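You operate a simulated robot arm through the tools that you are given. There is no shell and no other tool. Be economical: measure what you need, move in short steps, check, and stop when the job is done.

Carry out the task below with a simulated robot arm. There is one attempt and no reset: what you move stays moved.

Task
Lift the jar lid, top the jar up to 2000 ml from the lined jug and close it.
Fine: put the jug back. Set down upright: lined jug.

The check looks at the end state, three seconds after you hand in, the way a careful person would. Anything else that was tipped, shoved, dropped, spilled or broken makes it a failure. A push-on lid holds only when it is set on centred and level and pressed home; a screw cap is set on level and turned clockwise until tight.

Robot
A 7-joint arm with a two-finger parallel gripper, fixed in place. Base frame: the origin is at the foot of the arm, x ahead of it, y to its left, z up; the work surface is at about z = 910. Readings come in mm, degrees, newtons and seconds.
Its first joint turns from -166.0 to 166.0 degrees. Payload 4.4 kg.
Tool frame: the origin (TCP) lies between the finger pads and is the grasp point; the fingertips stand 23 mm ahead of it; z points along the fingers, y is the line along which they close. The gripper opens to 94 mm. The fingers are 38 mm wide and 10 mm thick; the gripper's body (54 by 96 mm) begins 39 mm behind the TCP.
Orientation is told as [roll, pitch, yaw] about the base's x, y, z axes, in that order, counted from this pose: with the fingers straight down and closing along the base's y, the tool's x points along the base's -x, its y along +y and its z along -z.

Tools
- The arm moves only by the tool jog_arm. Its argument "commands" is a list of rows, each a list of 7 numbers: the closure, from 0 (fully open) to 1 (shut), then the shift along the tool's x, y, z in mm, then the turn, a rotation vector about the tool's x, y, z in rad. In form: [[gripper, dx, dy, dz, wx, wy, wz], ...]. A call has 1 to 10 rows; each row shifts and turns the commanded pose from where the row before left it, along the tool's axes as they then stand. Each row takes 0.2 s and may step no farther than 50 mm and 8.6 degrees from the row before; otherwise, or with a gripper value out of range, the whole call is refused. Where a pose cannot be reached the arm comes as near as it can. A force on the tool above 50 N (or 10 N above the force at the start of the call, whichever is more), or a blocked arm, ends the call early, and 0.2 s more pass. Each finger travels about 72 mm/s and halts on what it meets, pressing with about 21 N; the grip force reading is that of the motor and also rises with nothing between the fingers. The clock runs only during rows and for 0.2 s after the last one: add rows that do not move to give the fingers time. It gives the time, the measured TCP pose, the force on the tool (base axes), the opening and the grip force at its end, in the units of the frame above (readings bear some noise), with the torque about the TCP (base axes, N m) and any sound that the robot's microphone picked up, and new pictures: "show" is both (left out), scene, wrist or none.
- Cameras (640 x 400 px; columns grow to the right, rows downward): "scene" is fixed at [219.7, 650.2, 1998.1]; the picture's right is [-0.84, -0.55, 0.00], its down [-0.33, 0.50, -0.80] and it looks along [0.44, -0.67, -0.60] (base axes); focal length 333 px, centre (320, 200). "wrist" rides on the gripper at [86, 16, -75] in the tool frame; the picture's right is [-0.18, 0.98, 0.00], its down [-0.58, -0.11, -0.81] and it looks along [-0.79, -0.15, 0.59] (tool axes); focal length 243 px, centre (320, 200). There is no depth. A picture from a camera that has moved, and an enlarged one, comes with that camera's place and axes in the base frame and with its lens.
- zoom(camera, box): a new picture of the part [left, top, right, bottom] of that camera's present view, enlarged. No time passes.
- finish_job(): hands the job in; it is judged then, once.

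Go step by step. Nothing tells you positions but the pictures and the camera data: compare them with the known pose of the tool, close in by small moves and look again before you grip or let go. The budget is 120 turns and 200 pictures, counting those below and the enlarged ones. Unless the task says otherwise, let go and move clear before handing in, and close with one line.

The tools are called after "Emit:" as a command line: name --pt "numbers of a row" for each row, then --argument value for the rest, lists and objects as JSON in quotes. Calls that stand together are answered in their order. jog_arm: Moves the arm, as the interface text tells. Its arguments: {"type":"object","properties":{"commands":{"type":"array","items":{"type":"array","items":{"type":"number"}}},"show":{"type":"string","enum":["both","scene","wrist","none"]}},"required":["commands"]} The other tools are called the same way: zoom (camera, box) takes an enlarged picture of a part of a camera's view; finish_job () hands the job in.

At the start:

```text
t: 0.0
position: [604.7, -135.3, 1639.6]
orientation: [-0.1, 0.0, 0.0]
force: [-0.6, 0.0, -0.9]
wrist_torque: [0.0, -0.01, 0.02]
grip_width: 94.0
grip_force: 0.1
```

scene: 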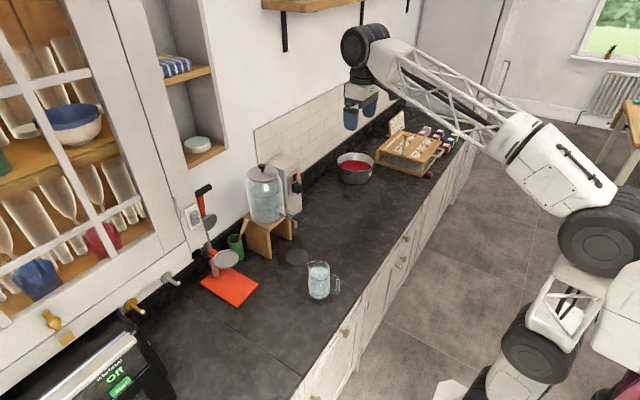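
wrist: 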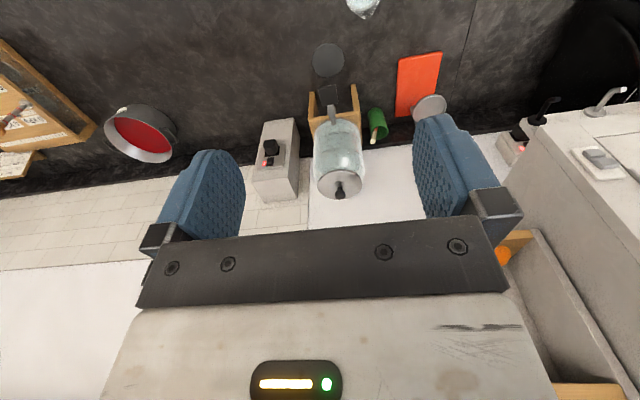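

I see a glass jar with a knobbed lid on a wooden stand, and a glass jug with a handle on the counter near its front edge. I'll zoom in on both first.

Emit:
zoom --camera "scene" --box '[200, 140, 360, 310]'

Emit:
zoom --camera "scene" --box '[280, 240, 360, 310]'

Emit:
zoom --camera "scene" --box '[225, 150, 315, 265]'

Emit:
zoom --camera "wrist" --box '[240, 0, 460, 220]'

```text
2.35 times, centred on (280, 225) of scene
camera zoom: at [219.7, 650.2, 1998.1], right [-0.84, -0.55, 0.0], down [-0.33, 0.5, -0.8], along [0.44, -0.67, -0.6], focal length 784 px, centre (414, 141)
```

zoom: 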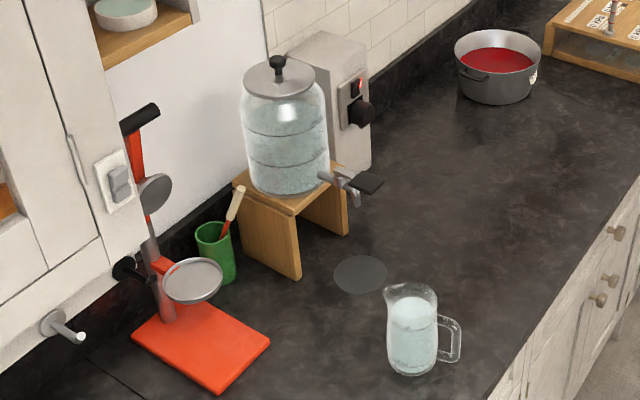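

```text
5.71 times, centred on (320, 275) of scene
camera zoom: at [219.7, 650.2, 1998.1], right [-0.84, -0.55, 0.0], down [-0.33, 0.5, -0.8], along [0.44, -0.67, -0.6], focal length 1904 px, centre (320, -229)
```

zoom: 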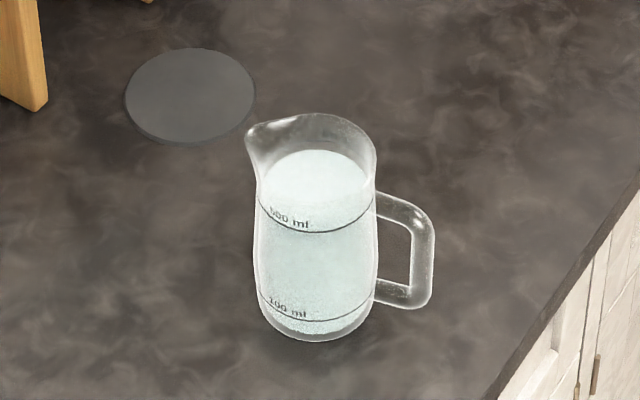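

```text
3.48 times, centred on (270, 208) of scene
camera zoom: at [219.7, 650.2, 1998.1], right [-0.84, -0.55, 0.0], down [-0.33, 0.5, -0.8], along [0.44, -0.67, -0.6], focal length 1159 px, centre (494, 174)
```

zoom: 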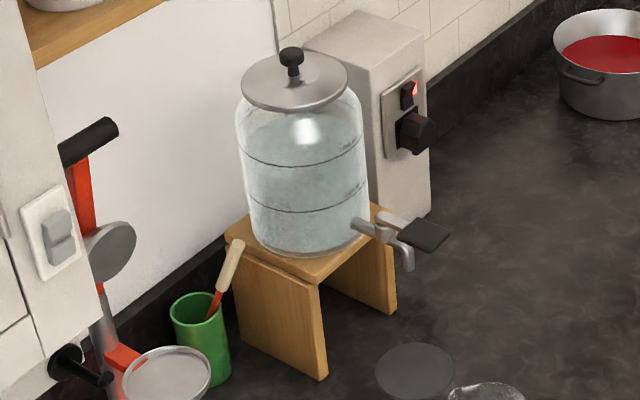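

```text
1.82 times, centred on (350, 110) of wrist
camera zoom: at [517.5, -120.3, 1714.9], right [0.18, 0.98, 0.0], down [0.58, -0.11, 0.81], along [0.79, -0.15, -0.59], focal length 441 px, centre (266, 364)
```

zoom: 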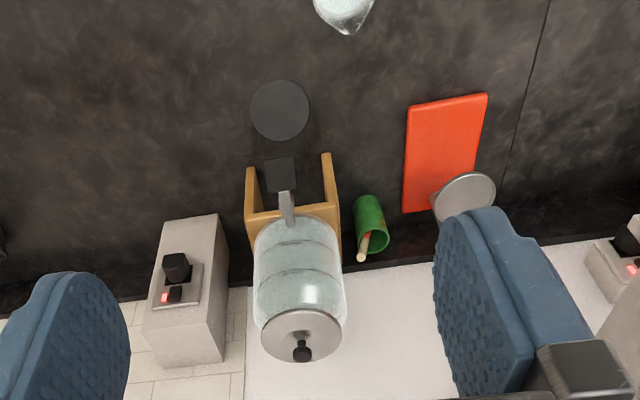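

The jar lid's knob triangulates to about (1030, -164, 1317) and the jug to about (678, -42). I'll bring the wrist camera closer to read the jar's lines.

Emit:
jog_arm --pt "0 -14 -4 44 0 0 0" --pt "0 -14 -4 44 0 0 0" --pt "0 -14 -4 44 0 0 0" --pt "0 -14 -4 44 0 0 0" --pt "0 -14 -4 44 0 0 0" --pt "0 -14 -4 44 0 0 0" --pt "0 -14 -4 44 0 0 0" --pt "0 0 0 0 0 0 0"

Emit:
zoom --camera "wrist" --box '[220, 0, 440, 140]'

```text
t: 1.8
position: [703.2, -162.7, 1332.6]
orientation: [0.0, 0.0, 0.0]
force: [0.1, -0.3, 0.6]
wrist_torque: [0.06, 0.0, 0.0]
grip_width: 94.1
grip_force: 0.2
camera wrist: at [615.7, -148.1, 1407.5], right [0.18, 0.98, 0.0], down [0.58, -0.11, 0.81], along [0.79, -0.15, -0.59], focal length 243 px, centre (320, 200)
```

scene: 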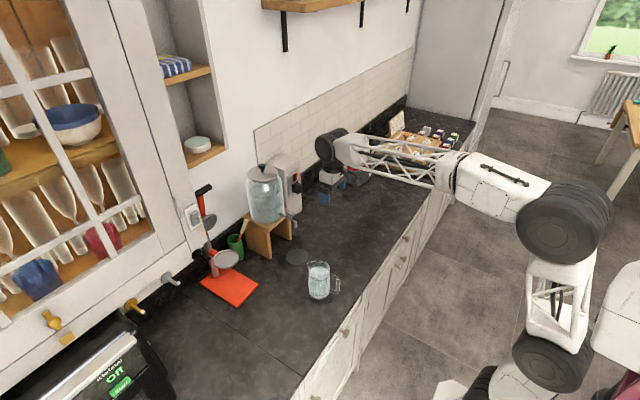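
wrist: 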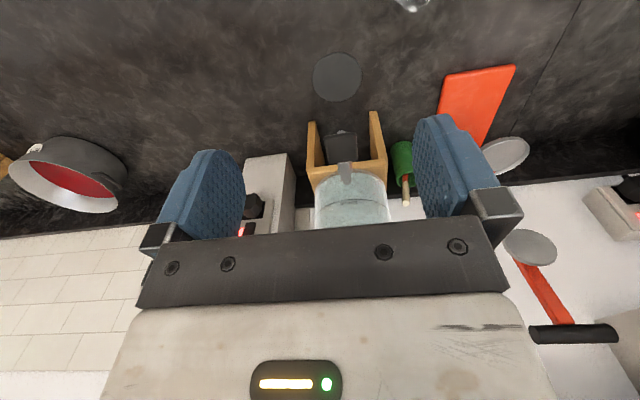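

```text
2.86 times, centred on (330, 70) of wrist
camera zoom: at [615.7, -148.1, 1407.5], right [0.18, 0.98, 0.0], down [0.58, -0.11, 0.81], along [0.79, -0.15, -0.59], focal length 693 px, centre (291, 571)
```

zoom: 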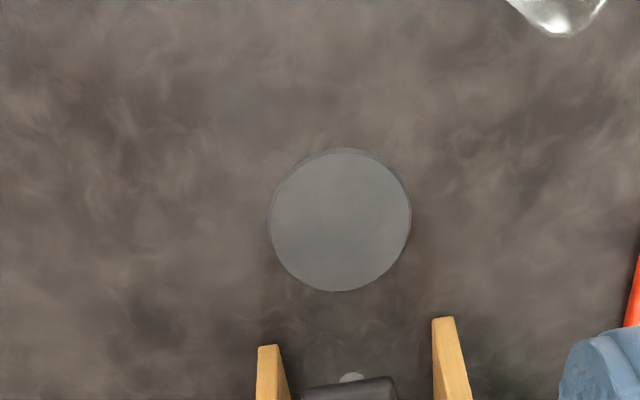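

The gripper hides the jar here. I'll tilt the tool so the camera looks about level at the jar's side.

Emit:
jog_arm --pt "0 0 0 0 0 -0.149 0" --pt "0 0 0 0 0 -0.149 0" --pt "0 0 0 0 0 -0.149 0" --pt "0 0 0 0 0 -0.149 0" --pt "0 0 0 0 0 0 0" --show "wrist"

Emit:
zoom --camera "wrist" --box '[280, 60, 440, 200]'

```text
t: 3.0
position: [703.6, -163.1, 1332.8]
orientation: [0.0, -34.1, -0.1]
force: [-0.3, 1.0, -0.4]
wrist_torque: [0.02, -0.01, -0.02]
grip_width: 94.1
grip_force: 0.1
camera wrist: at [588.9, -148.2, 1345.8], right [0.15, 0.98, 0.1], down [0.03, -0.11, 0.99], along [0.99, -0.15, -0.04], focal length 243 px, centre (320, 200)
```

wrist: 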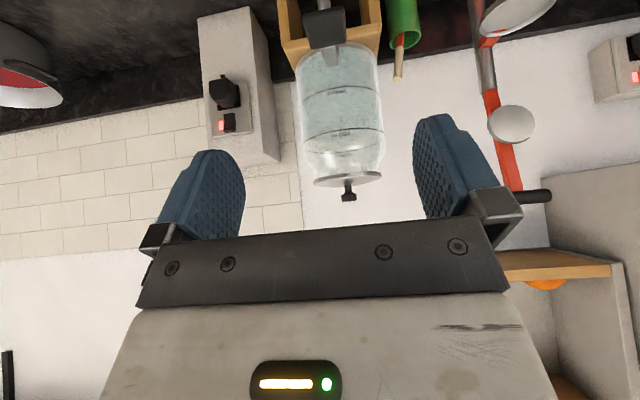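

```text
2.86 times, centred on (360, 130) of wrist
camera zoom: at [588.9, -148.2, 1345.8], right [0.15, 0.98, 0.1], down [0.03, -0.11, 0.99], along [0.99, -0.15, -0.04], focal length 693 px, centre (206, 400)
```

zoom: 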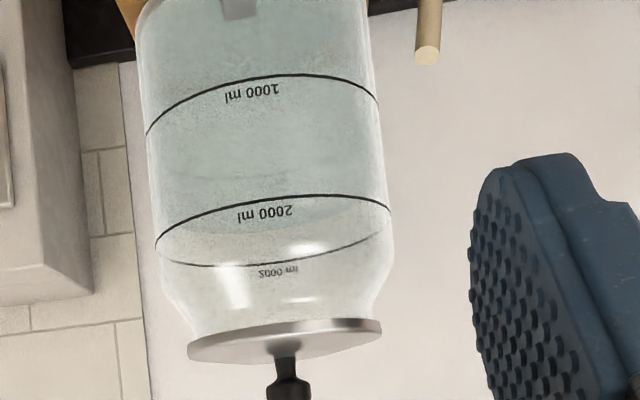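

Emit:
zoom --camera "wrist" --box '[310, 100, 390, 160]'

Emit:
zoom --camera "scene" --box '[240, 160, 290, 225]'

Emit:
zoom --camera "scene" --box '[300, 255, 345, 305]'

```text
6.67 times, centred on (350, 130) of wrist
camera zoom: at [588.9, -148.2, 1345.8], right [0.15, 0.98, 0.1], down [0.03, -0.11, 0.99], along [0.99, -0.15, -0.04], focal length 1618 px, centre (120, 667)
```

zoom: 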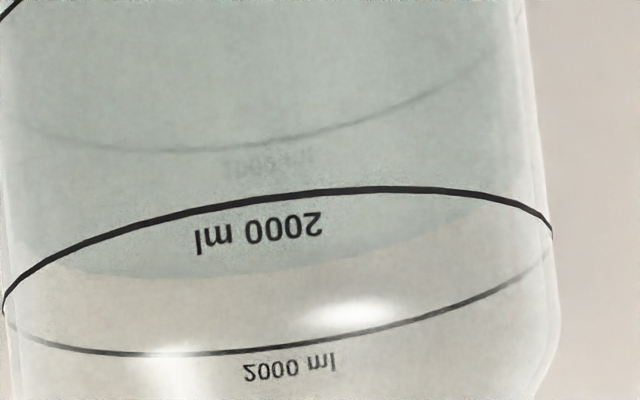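

```text
6.15 times, centred on (265, 192) of scene
camera zoom: at [219.7, 650.2, 1998.1], right [-0.84, -0.55, 0.0], down [-0.33, 0.5, -0.8], along [0.44, -0.67, -0.6], focal length 2050 px, centre (658, 246)
```

zoom: 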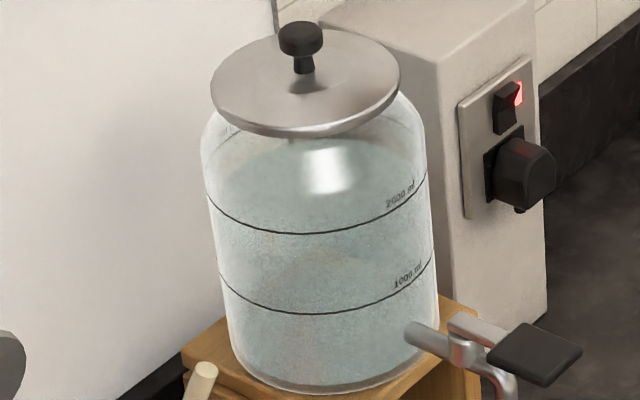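

```text
8.00 times, centred on (322, 280) of scene
camera zoom: at [219.7, 650.2, 1998.1], right [-0.84, -0.55, 0.0], down [-0.33, 0.5, -0.8], along [0.44, -0.67, -0.6], focal length 2666 px, centre (300, -440)
```

zoom: 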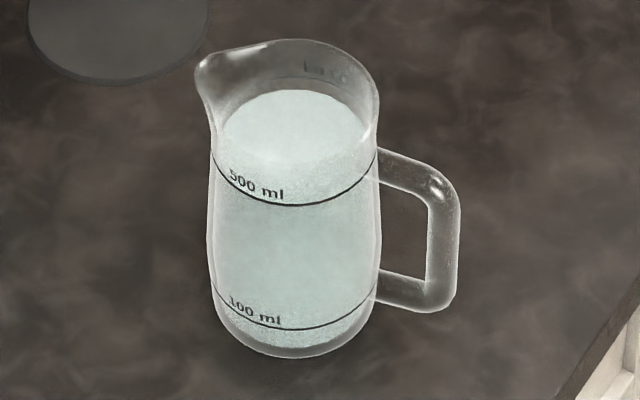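

The jar has lines at 1000 and 2000 ml. On the back wall the level sits about 0.62 of the way between them, so about 380 ml is needed, and the jug holds about 500 ml. Next I'll go upright above the lid knob to see whether I can reach it.

Emit:
jog_arm --pt "0 0 0 0 0 0.149 0" --pt "0 0 0 0 0 0.149 0" --pt "0 0 0 0 0 0.149 0" --pt "0 0 0 0 0 0.149 0" --pt "0 -40 0 -20 0 0 0" --pt "0 -40 0 -20 0 0 0" --pt "0 -40 0 -20 0 0 0" --pt "0 -40 0 -20 0 0 0" --pt "0 -40 0 -20 0 0 0" --pt "0 0 0 0 0 0 0" --show "wrist"

```text
t: 5.2
position: [904.9, -162.3, 1432.0]
orientation: [0.0, 0.0, 0.0]
force: [0.5, -0.5, -0.7]
wrist_torque: [-0.01, 0.04, 0.0]
grip_width: 94.4
grip_force: 0.1
camera wrist: at [817.1, -147.4, 1507.0], right [0.18, 0.98, 0.0], down [0.58, -0.11, 0.81], along [0.79, -0.15, -0.59], focal length 243 px, centre (320, 200)
```

wrist: 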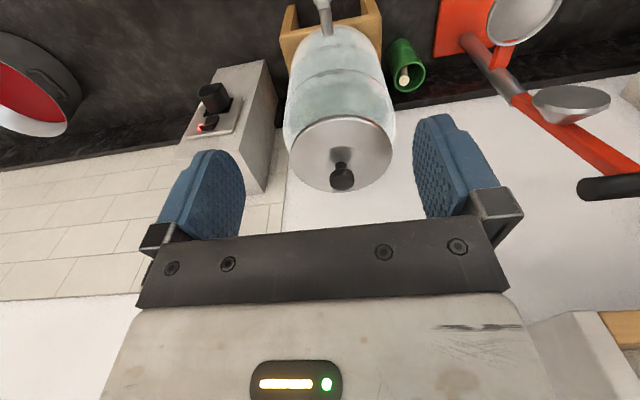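

The knob now reads as about (1034, -163, 1318), and the arm is upright at x = 905. I'll move over the knob at a safe height.

Emit:
jog_arm --pt "0 -43 0 10 0 0 0" --pt "0 -43 0 10 0 0 0" --pt "0 -43 0 10 0 0 0" --pt "0 0 0 0 0 0 0" --show "wrist"

Emit:
zoom --camera "wrist" --box '[240, 60, 400, 200]'

```text
t: 6.2
position: [1032.4, -165.4, 1401.1]
orientation: [0.0, 0.0, 0.1]
force: [-0.2, 0.6, -0.1]
wrist_torque: [0.01, -0.02, -0.02]
grip_width: 94.1
grip_force: 0.1
camera wrist: at [945.2, -151.1, 1475.6], right [0.18, 0.98, 0.0], down [0.58, -0.11, 0.81], along [0.79, -0.15, -0.59], focal length 243 px, centre (320, 200)
```

wrist: 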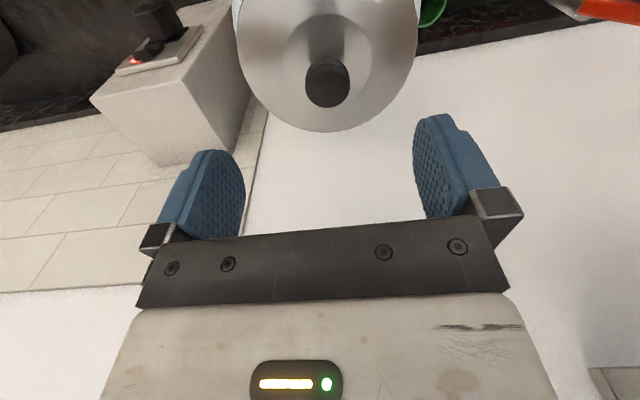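

```text
2.86 times, centred on (320, 130) of wrist
camera zoom: at [945.2, -151.1, 1475.6], right [0.18, 0.98, 0.0], down [0.58, -0.11, 0.81], along [0.79, -0.15, -0.59], focal length 693 px, centre (320, 400)
```

zoom: 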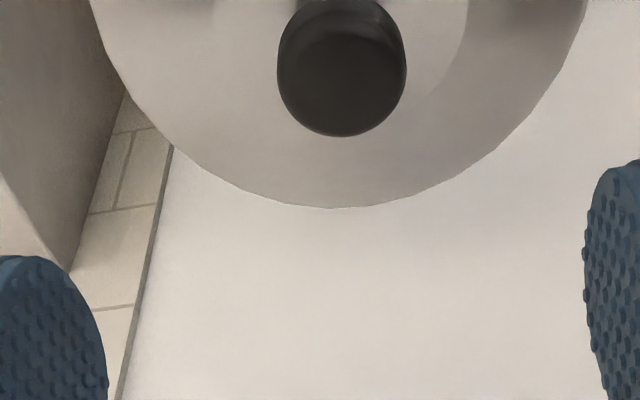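

The knob is at about (1031, -162.5). I'll descend in steps and watch.

Emit:
jog_arm --pt "0 1 3 30 0 0 0" --pt "0 0 0 25 0 0 0" --pt "0 0 0 0 0 0 0"

Emit:
zoom --camera "scene" --box '[230, 140, 310, 230]'

```text
t: 7.0
position: [1032.3, -160.6, 1346.9]
orientation: [0.1, 0.0, 0.0]
force: [0.5, 0.9, 0.0]
wrist_torque: [0.0, 0.03, -0.01]
grip_width: 94.1
grip_force: 0.1
camera wrist: at [944.3, -145.8, 1421.4], right [0.18, 0.98, 0.0], down [0.58, -0.11, 0.81], along [0.79, -0.15, -0.59], focal length 243 px, centre (320, 200)
```

scene: 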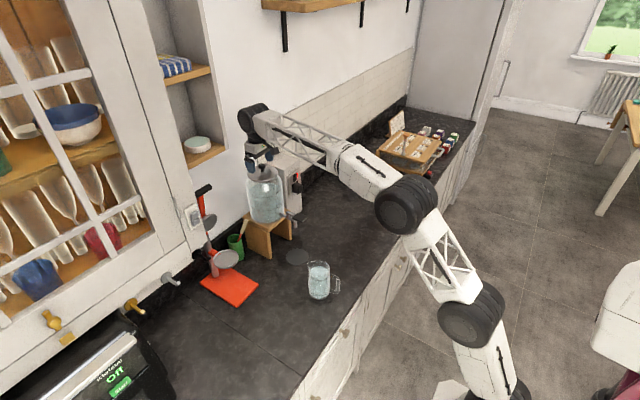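
wrist: 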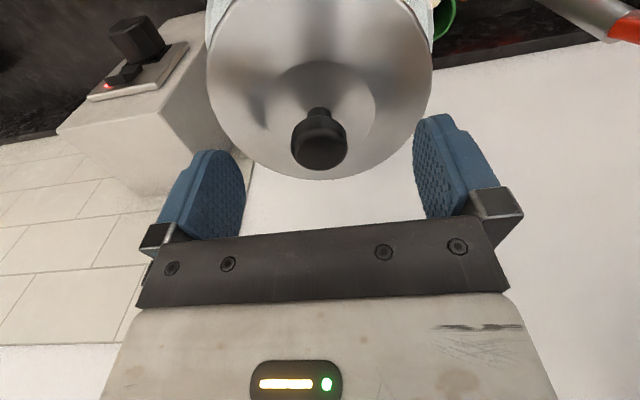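

```text
4.44 times, centred on (270, 185) of scene
camera zoom: at [219.7, 650.2, 1998.1], right [-0.84, -0.55, 0.0], down [-0.33, 0.5, -0.8], along [0.44, -0.67, -0.6], focal length 1481 px, centre (542, 267)
```

zoom: 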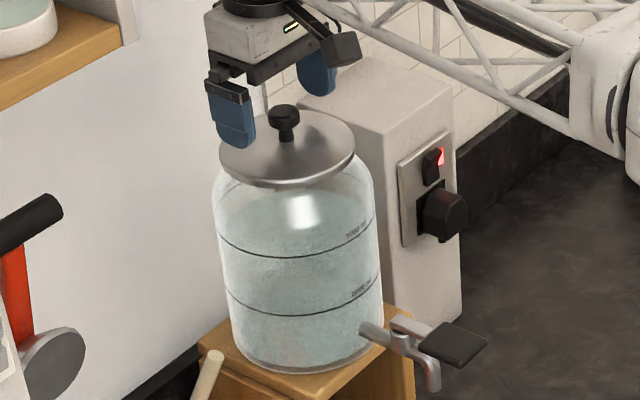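

The knob is nearly centred. I'll go down 25 mm with a small correction and look again before gripping.

Emit:
jog_arm --pt "0 -2 -2 13 0 0 0" --pt "0 0 0 13 0 0 0" --pt "0 0 0 0 0 0 0"

Emit:
zoom --camera "scene" --box '[240, 145, 290, 195]'

```text
t: 7.8
position: [1033.2, -162.4, 1326.1]
orientation: [0.0, -0.2, 0.1]
force: [13.5, -0.4, 37.9]
wrist_torque: [1.77, 0.11, -0.62]
grip_width: 93.4
grip_force: 0.1
camera wrist: at [944.6, -147.0, 1399.9], right [0.18, 0.98, 0.0], down [0.58, -0.11, 0.81], along [0.8, -0.15, -0.59], focal length 243 px, centre (320, 200)
```

scene: 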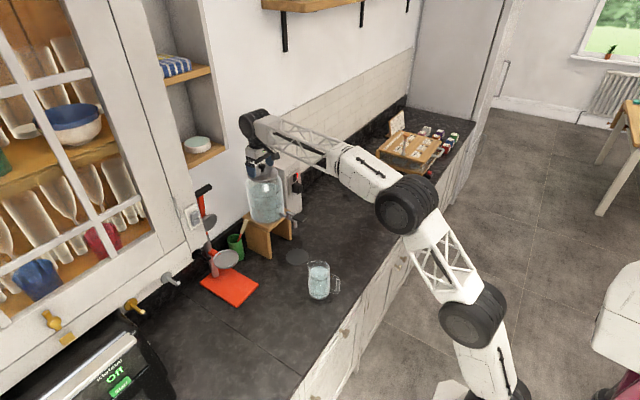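
wrist: 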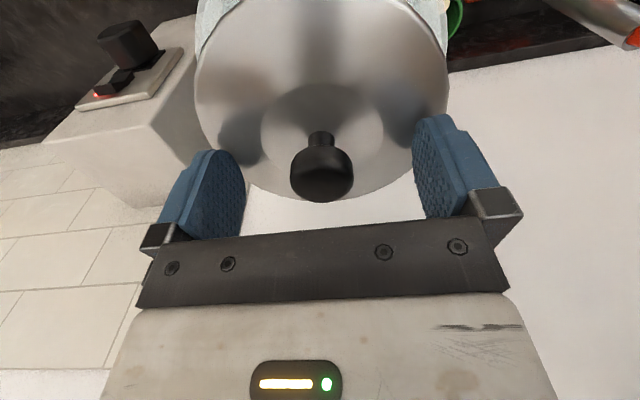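

```text
8.00 times, centred on (265, 170) of scene
camera zoom: at [219.7, 650.2, 1998.1], right [-0.84, -0.55, 0.0], down [-0.33, 0.5, -0.8], along [0.44, -0.67, -0.6], focal length 2666 px, centre (760, 440)
```

zoom: 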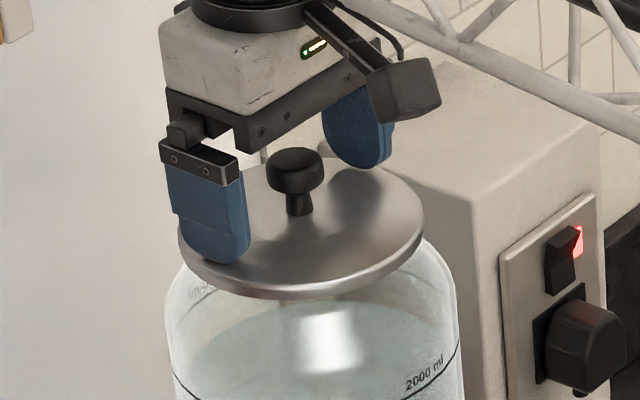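

The fingertips touched the lid top, so the lid is at about z = 1303. With that height the knob works out at about x = 1024, so I'll back up 10 mm and shift 8 mm toward the base before looking again.

Emit:
jog_arm --pt "0 0 0 -10 0 0 0" --pt "0 8 0 0 0 0 0" --pt "0 0 0 0 0 0 0" --show "wrist"

Emit:
zoom --camera "scene" --box '[240, 145, 290, 195]'

```text
t: 8.6
position: [1025.8, -163.5, 1330.5]
orientation: [0.1, 0.0, 0.0]
force: [0.7, -0.9, 0.5]
wrist_torque: [-0.02, 0.01, -0.04]
grip_width: 93.9
grip_force: 0.1
camera wrist: at [937.9, -147.9, 1405.2], right [0.18, 0.98, 0.0], down [0.58, -0.11, 0.81], along [0.79, -0.15, -0.59], focal length 243 px, centre (320, 200)
```

wrist: 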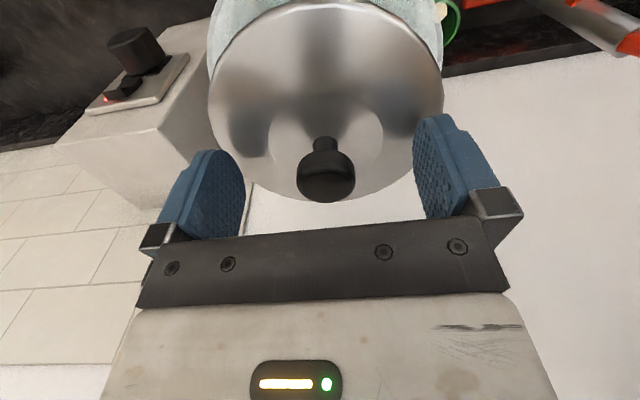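

```text
8.00 times, centred on (265, 170) of scene
camera zoom: at [219.7, 650.2, 1998.1], right [-0.84, -0.55, 0.0], down [-0.33, 0.5, -0.8], along [0.44, -0.67, -0.6], focal length 2666 px, centre (760, 440)
```

zoom: 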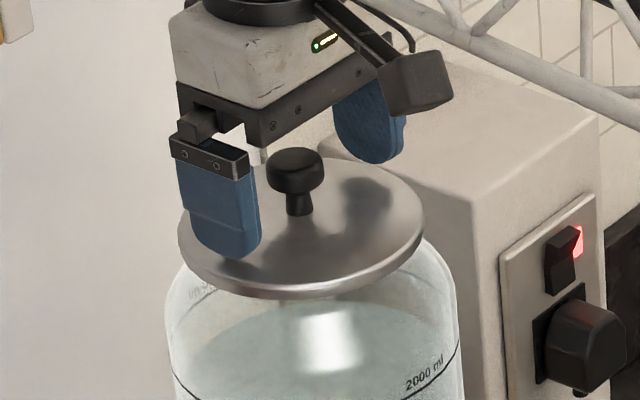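

The knob sits between the pads now, about 2 mm off in y. I'll correct that and close.

Emit:
jog_arm --pt "0 0 2 0 0 0 0" --pt "1 0 0 0 0 0 0" --pt "1 0 0 0 0 0 0" --pt "1 0 0 0 0 0 0" --pt "1 0 0 0 0 0 0" --pt "1 0 0 0 0 0 0" --show "wrist"

Emit:
zoom --camera "scene" --box '[240, 145, 290, 195]'

```text
t: 10.0
position: [1024.9, -161.9, 1330.8]
orientation: [0.0, 0.0, 0.0]
force: [-0.5, -0.8, -0.6]
wrist_torque: [0.01, -0.02, -0.02]
grip_width: 26.7
grip_force: 20.8
heard: snap
camera wrist: at [937.8, -146.0, 1405.6], right [0.18, 0.98, 0.0], down [0.58, -0.11, 0.81], along [0.79, -0.15, -0.59], focal length 243 px, centre (320, 200)
```

wrist: 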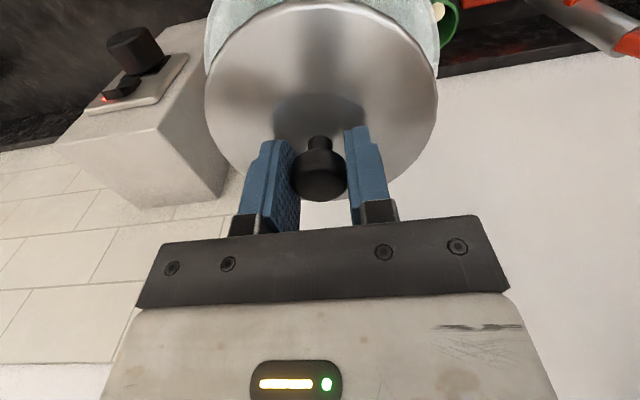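

```text
8.00 times, centred on (265, 170) of scene
camera zoom: at [219.7, 650.2, 1998.1], right [-0.84, -0.55, 0.0], down [-0.33, 0.5, -0.8], along [0.44, -0.67, -0.6], focal length 2666 px, centre (760, 440)
```

zoom: 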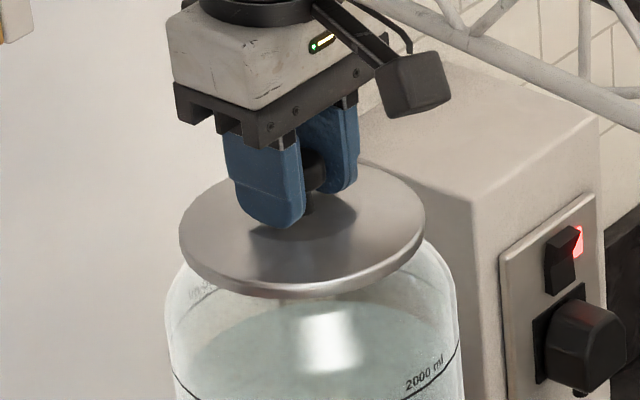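

The knob is gripped at 26.7 mm wide, reference pose about (1025, -162, 1331). I'll lift straight up.

Emit:
jog_arm --pt "1 0 0 -6 0 0 0" --pt "1 0 0 -10 0 0 0" --pt "1 0 0 -20 0 0 0" --pt "1 0 0 -34 0 0 0" --pt "1 0 0 0 0 0 0"

Emit:
zoom --camera "scene" --box '[230, 130, 310, 230]'

```text
t: 11.2
position: [1025.8, -161.6, 1400.8]
orientation: [0.0, 0.0, 0.0]
force: [0.4, 0.9, -1.2]
wrist_torque: [0.01, -0.02, 0.02]
grip_width: 26.8
grip_force: 20.8
camera wrist: at [937.5, -145.3, 1475.5], right [0.18, 0.98, 0.0], down [0.58, -0.11, 0.81], along [0.79, -0.15, -0.59], focal length 243 px, centre (320, 200)
```

scene: 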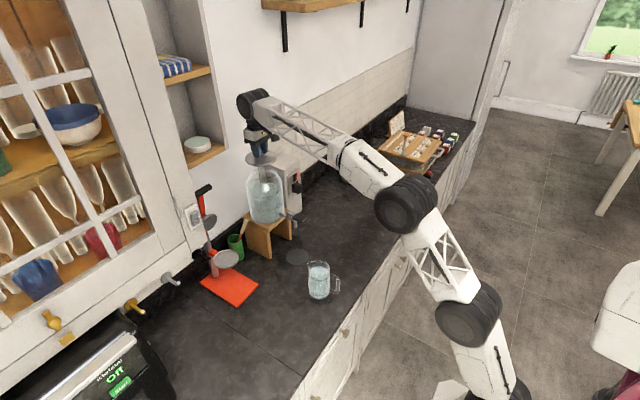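
wrist: 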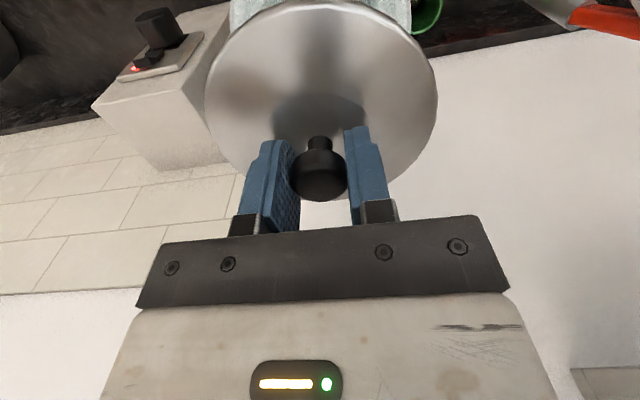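

```text
4.00 times, centred on (270, 180) of scene
camera zoom: at [219.7, 650.2, 1998.1], right [-0.84, -0.55, 0.0], down [-0.33, 0.5, -0.8], along [0.44, -0.67, -0.6], focal length 1333 px, centre (520, 280)
```

zoom: 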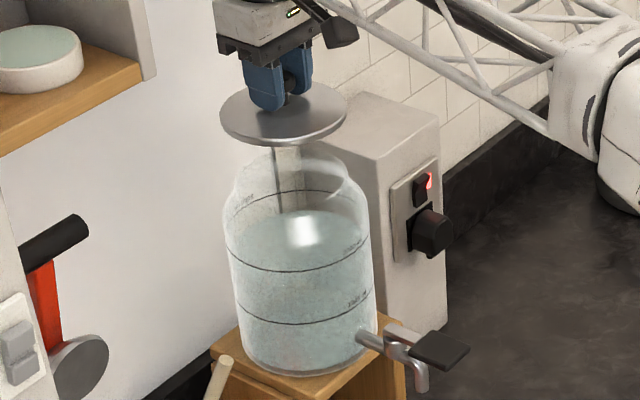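

The lid is off and level. I'll carry it to a clear patch of counter at about (800, -330).

Emit:
jog_arm --pt "1 30 0 0 0 0 0" --pt "1 45 0 0 0 0 0" --pt "1 45 0 0 0 0 0" --pt "1 45 0 0 0 0 0" --pt "1 40 0 0 0 0 0" --pt "1 20 -40 0 0 0 0" --pt "1 0 -45 0 0 0 0" --pt "1 0 -45 0 0 0 0" --pt "1 0 -38 0 0 0 0" --pt "1 0 0 0 0 0 0" --show "none"

Emit:
jog_arm --pt "1 0 0 30 0 0 0" --pt "1 0 0 45 0 0 0" --pt "1 0 0 45 0 0 0" --pt "1 0 0 45 0 0 0" --pt "1 0 0 45 0 0 0" --pt "1 0 0 45 0 0 0" --pt "1 0 0 45 0 0 0" --pt "1 0 0 45 0 0 0" --pt "1 0 0 20 0 0 0" --pt "1 0 0 0 0 0 0"

```text
t: 13.4
position: [801.0, -327.6, 1401.6]
orientation: [0.0, 0.0, 0.0]
force: [0.3, -0.2, -1.2]
wrist_torque: [0.01, 0.02, 0.03]
grip_width: 26.8
grip_force: 21.2
```

```text
t: 15.6
position: [800.3, -328.7, 1036.3]
orientation: [0.1, 0.1, -0.1]
force: [0.0, 0.2, -0.8]
wrist_torque: [-0.01, 0.02, 0.01]
grip_width: 27.0
grip_force: 21.2
camera wrist: at [712.9, -312.8, 1111.2], right [0.18, 0.98, 0.0], down [0.58, -0.11, 0.81], along [0.79, -0.15, -0.59], focal length 243 px, centre (320, 200)
```

scene: 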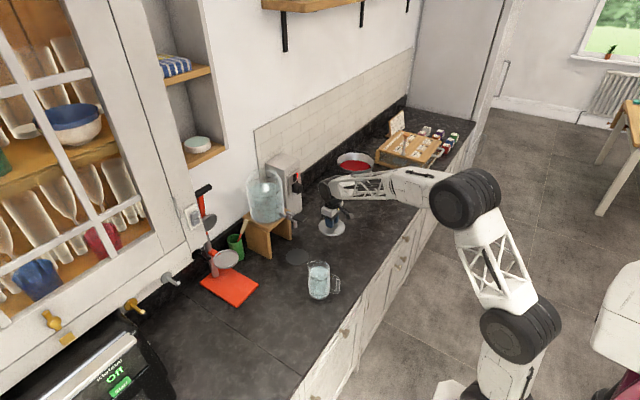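
wrist: 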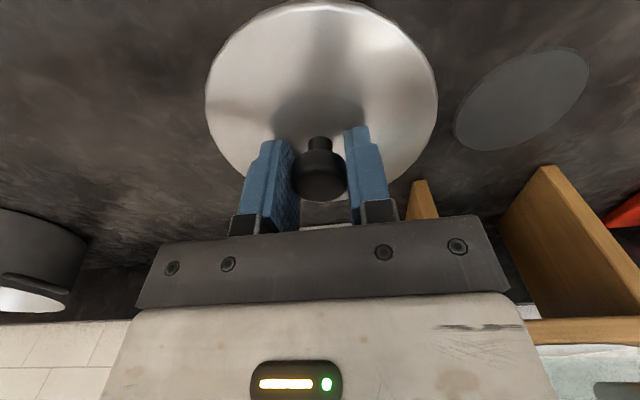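

The spot below is clear. I'll lower until contact.

Emit:
jog_arm --pt "1 0 0 35 0 0 0" --pt "1 0 0 30 0 0 0" --pt "1 0 0 4 0 0 0" --pt "1 0 0 4 0 0 0" --pt "1 0 0 4 0 0 0" --pt "1 0 0 0 0 0 0" --show "none"

```text
t: 17.0
position: [800.4, -329.3, 959.4]
orientation: [0.1, 0.0, -0.1]
force: [-0.5, 0.7, -1.6]
wrist_torque: [-0.01, 0.05, 0.01]
grip_width: 27.0
grip_force: 21.3
```

Emit:
jog_arm --pt "1 0 0 3 0 0 0" --pt "1 0 0 3 0 0 0" --pt "1 0 0 0 0 0 0" --show "none"

Emit:
jog_arm --pt "1 0 0 2 0 0 0" --pt "1 0 0 2 0 0 0" --pt "1 0 0 0 0 0 0" --show "none"

```text
t: 17.8
position: [798.1, -328.4, 953.7]
orientation: [0.0, 0.1, 0.0]
force: [0.0, -0.5, -0.5]
wrist_torque: [0.02, -0.01, 0.03]
grip_width: 26.8
grip_force: 20.9
```

```text
t: 18.6
position: [800.6, -328.0, 950.2]
orientation: [0.0, 0.0, 0.1]
force: [1.7, 4.9, 6.8]
wrist_torque: [-0.25, -0.04, 0.03]
grip_width: 27.1
grip_force: 21.5
```

The lid touched down at about z = 951. I'll release it, rise, and then look at the jug.

Emit:
jog_arm --pt "1 0 0 -0.5 0 0 0" --pt "0.6 0 0 0 0 0 0" --pt "0.3 0 0 0 0 0 0" --pt "0.3 0 0 0 0 0 0" --pt "0.3 0 0 -20 0 0 0" --pt "0 0 0 -40 0 0 0" --pt "0 0 0 -45 0 0 0" --pt "0 0 0 -45 0 0 0" --pt "0 0 0 -45 0 0 0" --pt "0 0 0 0 0 0 0"

```text
t: 20.8
position: [799.5, -327.6, 1146.1]
orientation: [0.0, -0.1, 0.0]
force: [0.6, 0.0, 0.5]
wrist_torque: [0.04, 0.01, 0.01]
grip_width: 93.9
grip_force: 0.1
camera wrist: at [711.6, -313.2, 1220.4], right [0.18, 0.98, 0.0], down [0.58, -0.11, 0.81], along [0.79, -0.15, -0.59], focal length 243 px, centre (320, 200)
```

scene: 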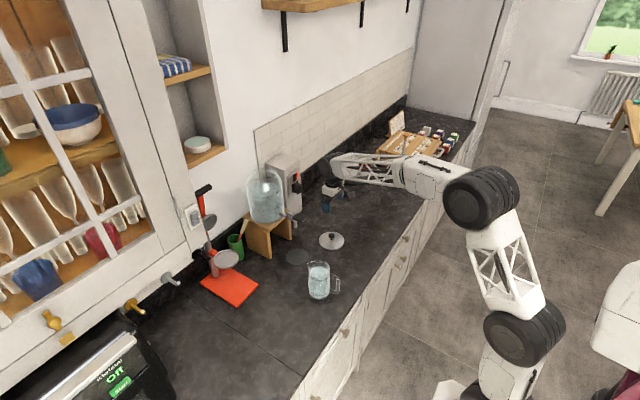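
wrist: 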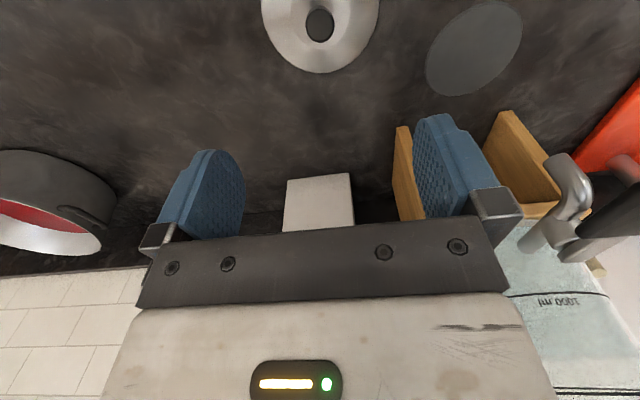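

The lid rests upright on the counter. Next I'll take the wrist camera over the jug to measure the spout and handle directions.

Emit:
jog_arm --pt "0 0 0 -45 0 0 0" --pt "0 0 0 -45 0 0 0" --pt "0 0 0 -45 0 0 0" --pt "0 0 0 -45 0 0 0" --pt "0 34 34 0 0 0 0" --pt "0 34 34 0 0 0 0" --pt "0 34 34 0 0 0 0" --pt "0 34 34 0 0 0 0" --show "none"

Emit:
jog_arm --pt "0 34 34 0 0 0 0" --pt "0 34 34 0 0 0 0" --pt "0 34 34 0 0 0 0" --pt "0 34 34 0 0 0 0" --pt "0 0 0 0 0 0 0" --show "wrist"

Emit:
zoom --camera "wrist" --box '[260, 40, 420, 180]'

```text
t: 22.6
position: [664.8, -190.7, 1326.2]
orientation: [-0.1, 0.1, 0.0]
force: [1.0, 0.1, -0.3]
wrist_torque: [-0.01, 0.05, -0.02]
grip_width: 94.1
grip_force: 0.1
```

```text
t: 23.8
position: [529.7, -56.4, 1325.2]
orientation: [0.0, 0.0, 0.0]
force: [0.4, -0.3, 0.4]
wrist_torque: [0.01, 0.0, -0.02]
grip_width: 94.1
grip_force: 0.1
camera wrist: at [441.9, -41.9, 1401.3], right [0.18, 0.98, 0.0], down [0.58, -0.11, 0.81], along [0.79, -0.15, -0.59], focal length 243 px, centre (320, 200)
```

wrist: 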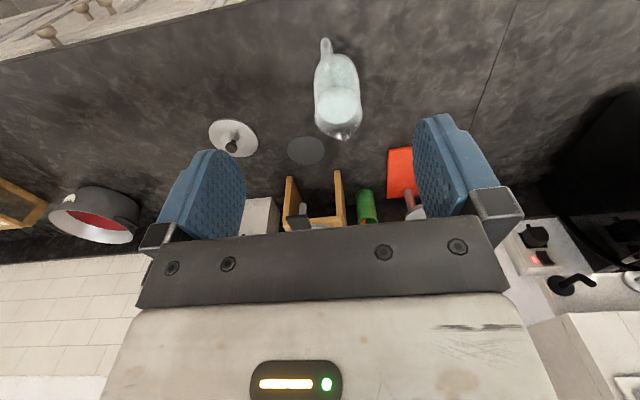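

```text
2.86 times, centred on (340, 110) of wrist
camera zoom: at [441.9, -41.9, 1401.3], right [0.18, 0.98, 0.0], down [0.58, -0.11, 0.81], along [0.79, -0.15, -0.59], focal length 693 px, centre (263, 457)
```

zoom: 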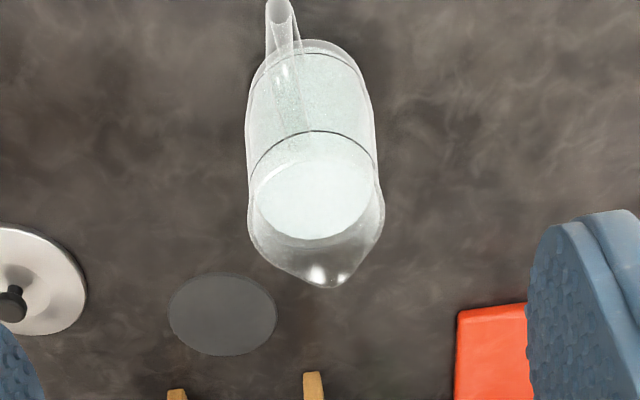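

The jug axis is at about (682, -55) with its rim at about z = 1048. The handle points to -x and the spout to +x. I plan to grip it from the +y side with the tool horizontal, one finger inside the handle loop, so that a roll about the tool axis pours towards +x. First I'll take that orientation in free air.

Emit:
jog_arm --pt "0 -40 46 0 0 0 0" --pt "0 -40 46 0 0 0 0" --pt "0 -40 46 0 0 0 0" --pt "0 0 0 0 0.0806 0.0806 -0.0806" --pt "0 0 0 0 0.0806 0.0806 -0.0806" --pt "0 0 0 0 0.0806 0.0806 -0.0806" --pt "0 0 0 0 0.0806 0.0806 -0.0806" --pt "0 0 0 0 0.0806 0.0806 -0.0806" --show "none"

Emit:
jog_arm --pt "0 0 0 0 0.0806 0.0806 -0.0806" --pt "0 0 0 0 0.0806 0.0806 -0.0806" --pt "0 0 0 0 0.0806 0.0806 -0.0806" --pt "0 0 0 0 0.0806 0.0806 -0.0806" --pt "0 0 0 0 0.0806 0.0806 -0.0806" --pt "0 0 0 0 0.0806 0.0806 -0.0806" --pt "0 0 0 0 0.0806 0.0806 -0.0806" --pt "0 0 0 0 0.0806 0.0806 -0.0806" --pt "0 0 0 0 0.0806 0.0806 -0.0806" --pt "0 0 0 0 0.0806 0.0806 -0.0806"

```text
refused: row 1 steps farther than a row can; nothing moved
```

```text
t: 26.0
position: [528.6, -56.3, 1324.7]
orientation: [-33.3, 57.7, 33.2]
force: [-0.2, 1.0, 0.1]
wrist_torque: [0.03, 0.02, 0.02]
grip_width: 94.0
grip_force: 0.1
camera wrist: at [496.5, -12.3, 1426.8], right [-0.75, 0.49, -0.44], down [0.59, 0.8, -0.1], along [0.31, -0.33, -0.89], focal length 243 px, centre (320, 200)
```

scene: 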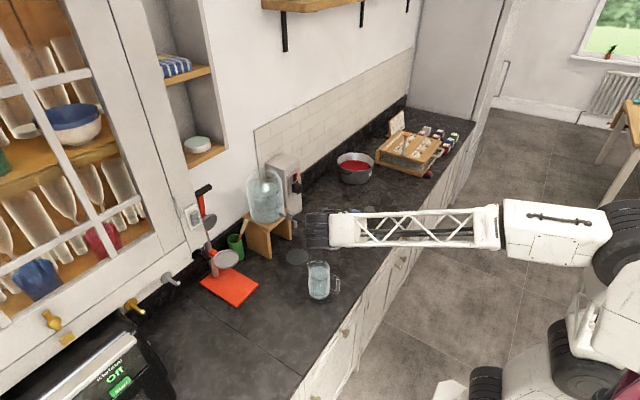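
wrist: 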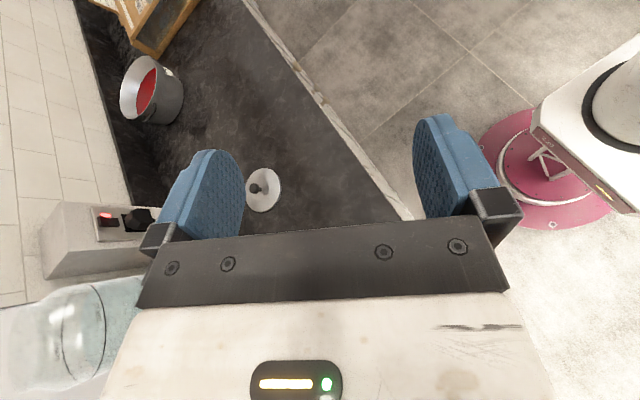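

The first call was refused but the 10 rotation rows ran. I'll finish the rotation, then move to the +y side of the jug, still high.

Emit:
jog_arm --pt "0 0 0 0 0.0806 0.0806 -0.0806" --pt "0 0 0 0 0.0806 0.0806 -0.0806" --pt "0 0 0 0 0.0806 0.0806 -0.0806" --pt "0 0 0 0 0.0806 0.0806 -0.0806" --pt "0 0 0 0 0.0806 0.0806 -0.0806" --pt "0 0 -38 -30 0 0 0" --pt "0 0 -38 -30 0 0 0" --pt "0 0 -38 -30 0 0 0" --pt "0 0 -38 -30 0 0 0" --pt "0 0 0 0 0 0 0"

```text
t: 28.2
position: [680.3, 64.4, 1324.3]
orientation: [116.4, 90.0, -153.6]
force: [-0.4, 0.5, -0.6]
wrist_torque: [-0.03, -0.01, 0.0]
grip_width: 94.0
grip_force: 0.1
camera wrist: at [662.7, 137.3, 1411.1], right [-0.98, 0.0, -0.18], down [0.11, 0.81, -0.58], along [0.15, -0.59, -0.79], focal length 243 px, centre (320, 200)
```

scene: 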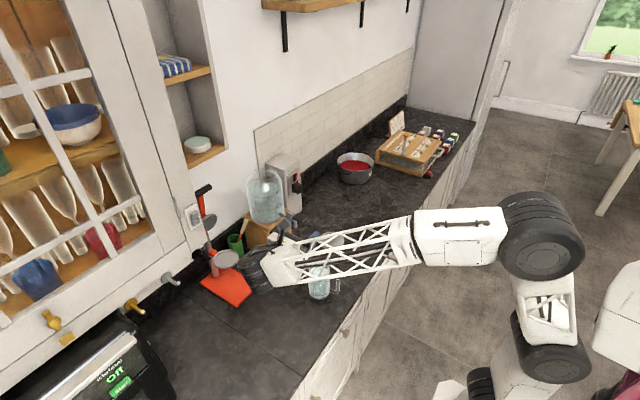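
wrist: 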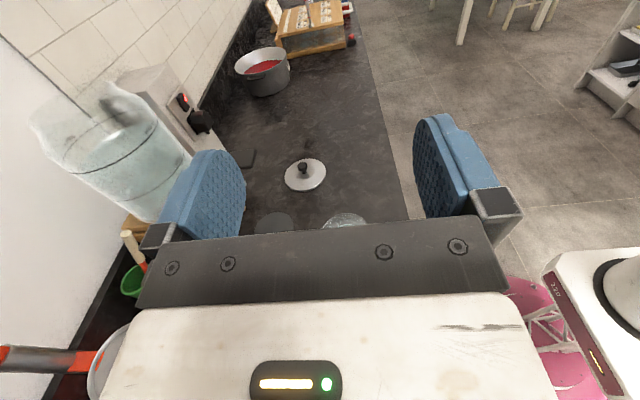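

The tool now points along -y with the camera above. Before gripping I'll test that the pouring roll of about 70° is reachable, then roll back.

Emit:
jog_arm --pt "0 0 0 0 0 0 -0.149" --pt "0 0 0 0 0 0 -0.149" --pt "0 0 0 0 0 0 -0.149" --pt "0 0 0 0 0 0 -0.149" --pt "0 0 0 0 0 0 -0.149" --pt "0 0 0 0 0 0 -0.149" --pt "0 0 0 0 0 0 -0.149" --pt "0 0 0 0 0 0 -0.149" --pt "0 0 0 0 0 0 -0.149" --pt "0 0 0 0 0 0 0" --show "wrist"

Emit:
jog_arm --pt "0 0 0 0 0 0 0.149" --pt "0 0 0 0 0 0 0.149" --pt "0 0 0 0 0 0 0.149" --pt "0 0 0 0 0 0 0.149" --pt "0 0 0 0 0 0 0.149" --pt "0 0 0 0 0 0 0.149" --pt "0 0 0 0 0 0 0.149" --pt "0 0 0 0 0 0 0.149" --pt "0 0 0 0 0 0 0.149" --pt "0 0 0 0 0 0 0" --show "none"

```text
t: 30.4
position: [680.6, 63.0, 1324.4]
orientation: [90.0, 13.0, -180.0]
force: [0.9, -0.7, 1.1]
wrist_torque: [0.0, -0.02, 0.0]
grip_width: 93.9
grip_force: 0.1
camera wrist: at [759.7, 136.9, 1360.1], right [-0.4, 0.0, 0.92], down [-0.54, 0.81, -0.24], along [-0.74, -0.59, -0.32], focal length 243 px, centre (320, 200)
```

wrist: 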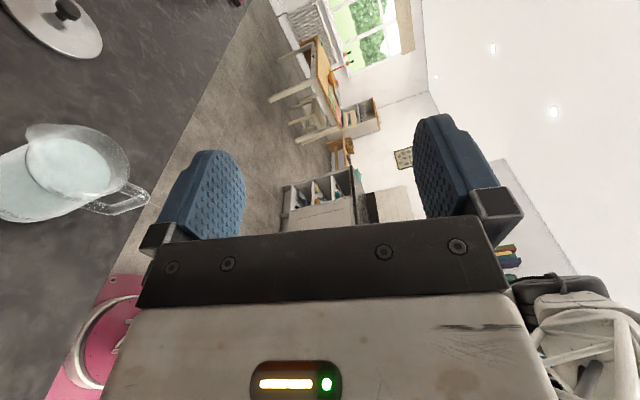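

```text
t: 32.6
position: [679.9, 63.1, 1324.4]
orientation: [-100.3, 90.0, -10.3]
force: [0.3, 0.1, -0.1]
wrist_torque: [0.05, 0.04, 0.02]
grip_width: 93.9
grip_force: 0.1
```

The roll works. Next I'll descend beside the jug in stages.

Emit:
jog_arm --pt "0 -45 0 0 0 0 0" --pt "0 -45 0 0 0 0 0" --pt "0 -45 0 0 0 0 0" --pt "0 -45 0 0 0 0 0" --pt "0 -45 0 0 0 0 0" --pt "0 0 0 0 0 0 0"

```text
t: 34.0
position: [680.1, 64.7, 1100.7]
orientation: [159.4, 89.9, -110.5]
force: [0.0, -0.8, -0.8]
wrist_torque: [0.05, 0.0, 0.0]
grip_width: 93.8
grip_force: 0.0
camera wrist: at [662.9, 138.8, 1188.1], right [-0.98, 0.0, -0.18], down [0.11, 0.81, -0.58], along [0.15, -0.59, -0.79], focal length 243 px, centre (320, 200)
```

scene: 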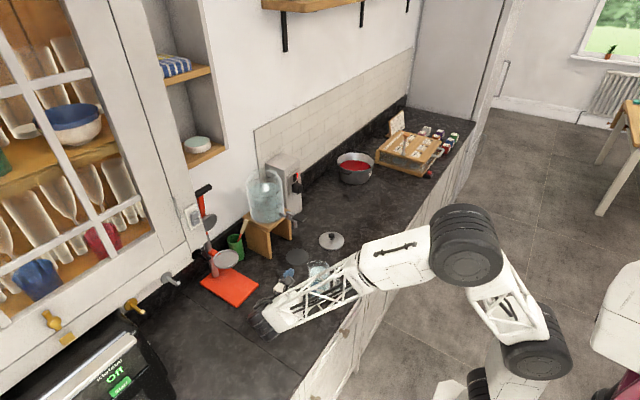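
wrist: 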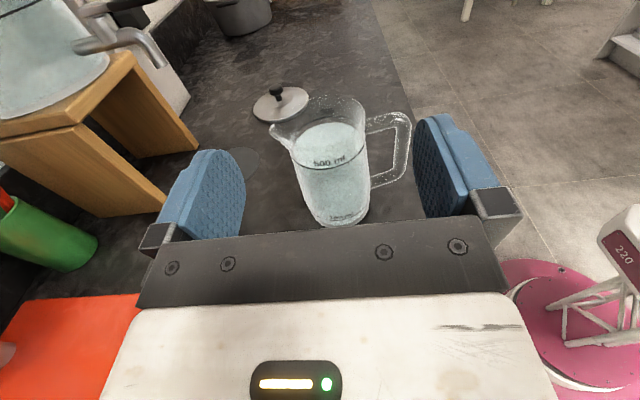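

Emit:
zoom --camera "wrist" --box '[250, 80, 430, 240]'

```text
2.50 times, centred on (340, 160) of wrist
camera zoom: at [662.9, 138.8, 1188.1], right [-0.98, 0.0, -0.18], down [0.11, 0.81, -0.58], along [0.15, -0.59, -0.79], focal length 606 px, centre (270, 300)
```

zoom: 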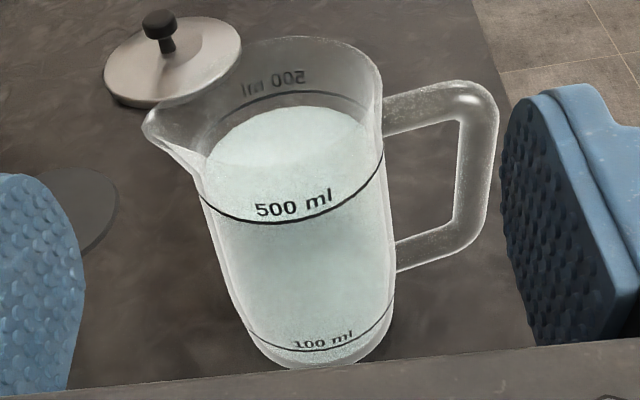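

The jug axis refines to about (686, -55). The handle loop's gap spans x of about 617–646 and z of about 958–1026. I'll descend to z = 992 and align x to 686.

Emit:
jog_arm --pt "0 -36 -3 0 0 0 0" --pt "0 -36 -3 0 0 0 0" --pt "0 -37 0 0 0 0 0" --pt "0 0 0 0 0 0 0" --show "wrist"

Emit:
zoom --camera "scene" --box '[230, 240, 370, 350]'

```text
t: 35.0
position: [687.4, 65.4, 994.1]
orientation: [135.0, 90.1, -135.0]
force: [-0.4, 0.5, 0.2]
wrist_torque: [-0.04, -0.01, -0.01]
grip_width: 94.0
grip_force: 0.0
camera wrist: at [670.1, 138.5, 1079.4], right [-0.98, 0.0, -0.18], down [0.11, 0.81, -0.58], along [0.15, -0.59, -0.79], focal length 243 px, centre (320, 200)
```

wrist: 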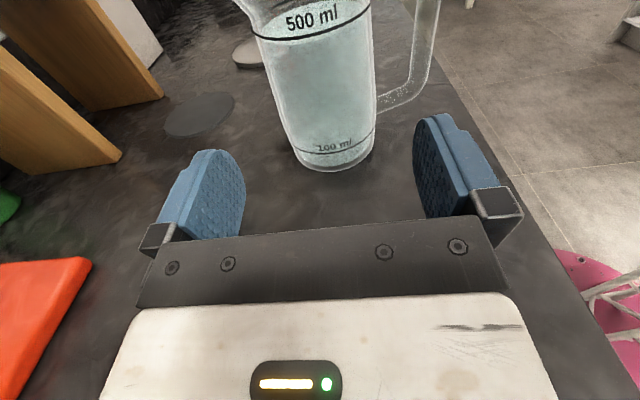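

```text
3.64 times, centred on (300, 295) of scene
camera zoom: at [219.7, 650.2, 1998.1], right [-0.84, -0.55, 0.0], down [-0.33, 0.5, -0.8], along [0.44, -0.67, -0.6], focal length 1212 px, centre (393, -146)
```

zoom: 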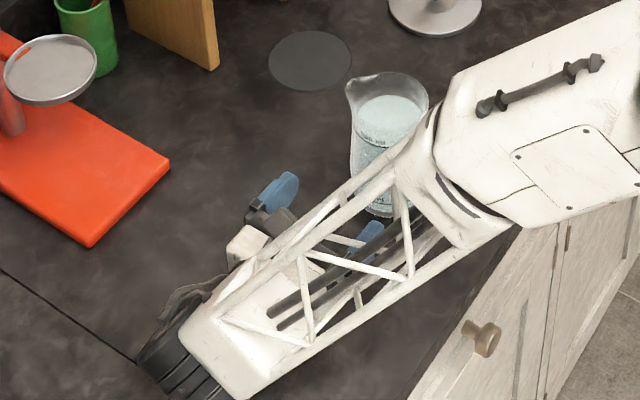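

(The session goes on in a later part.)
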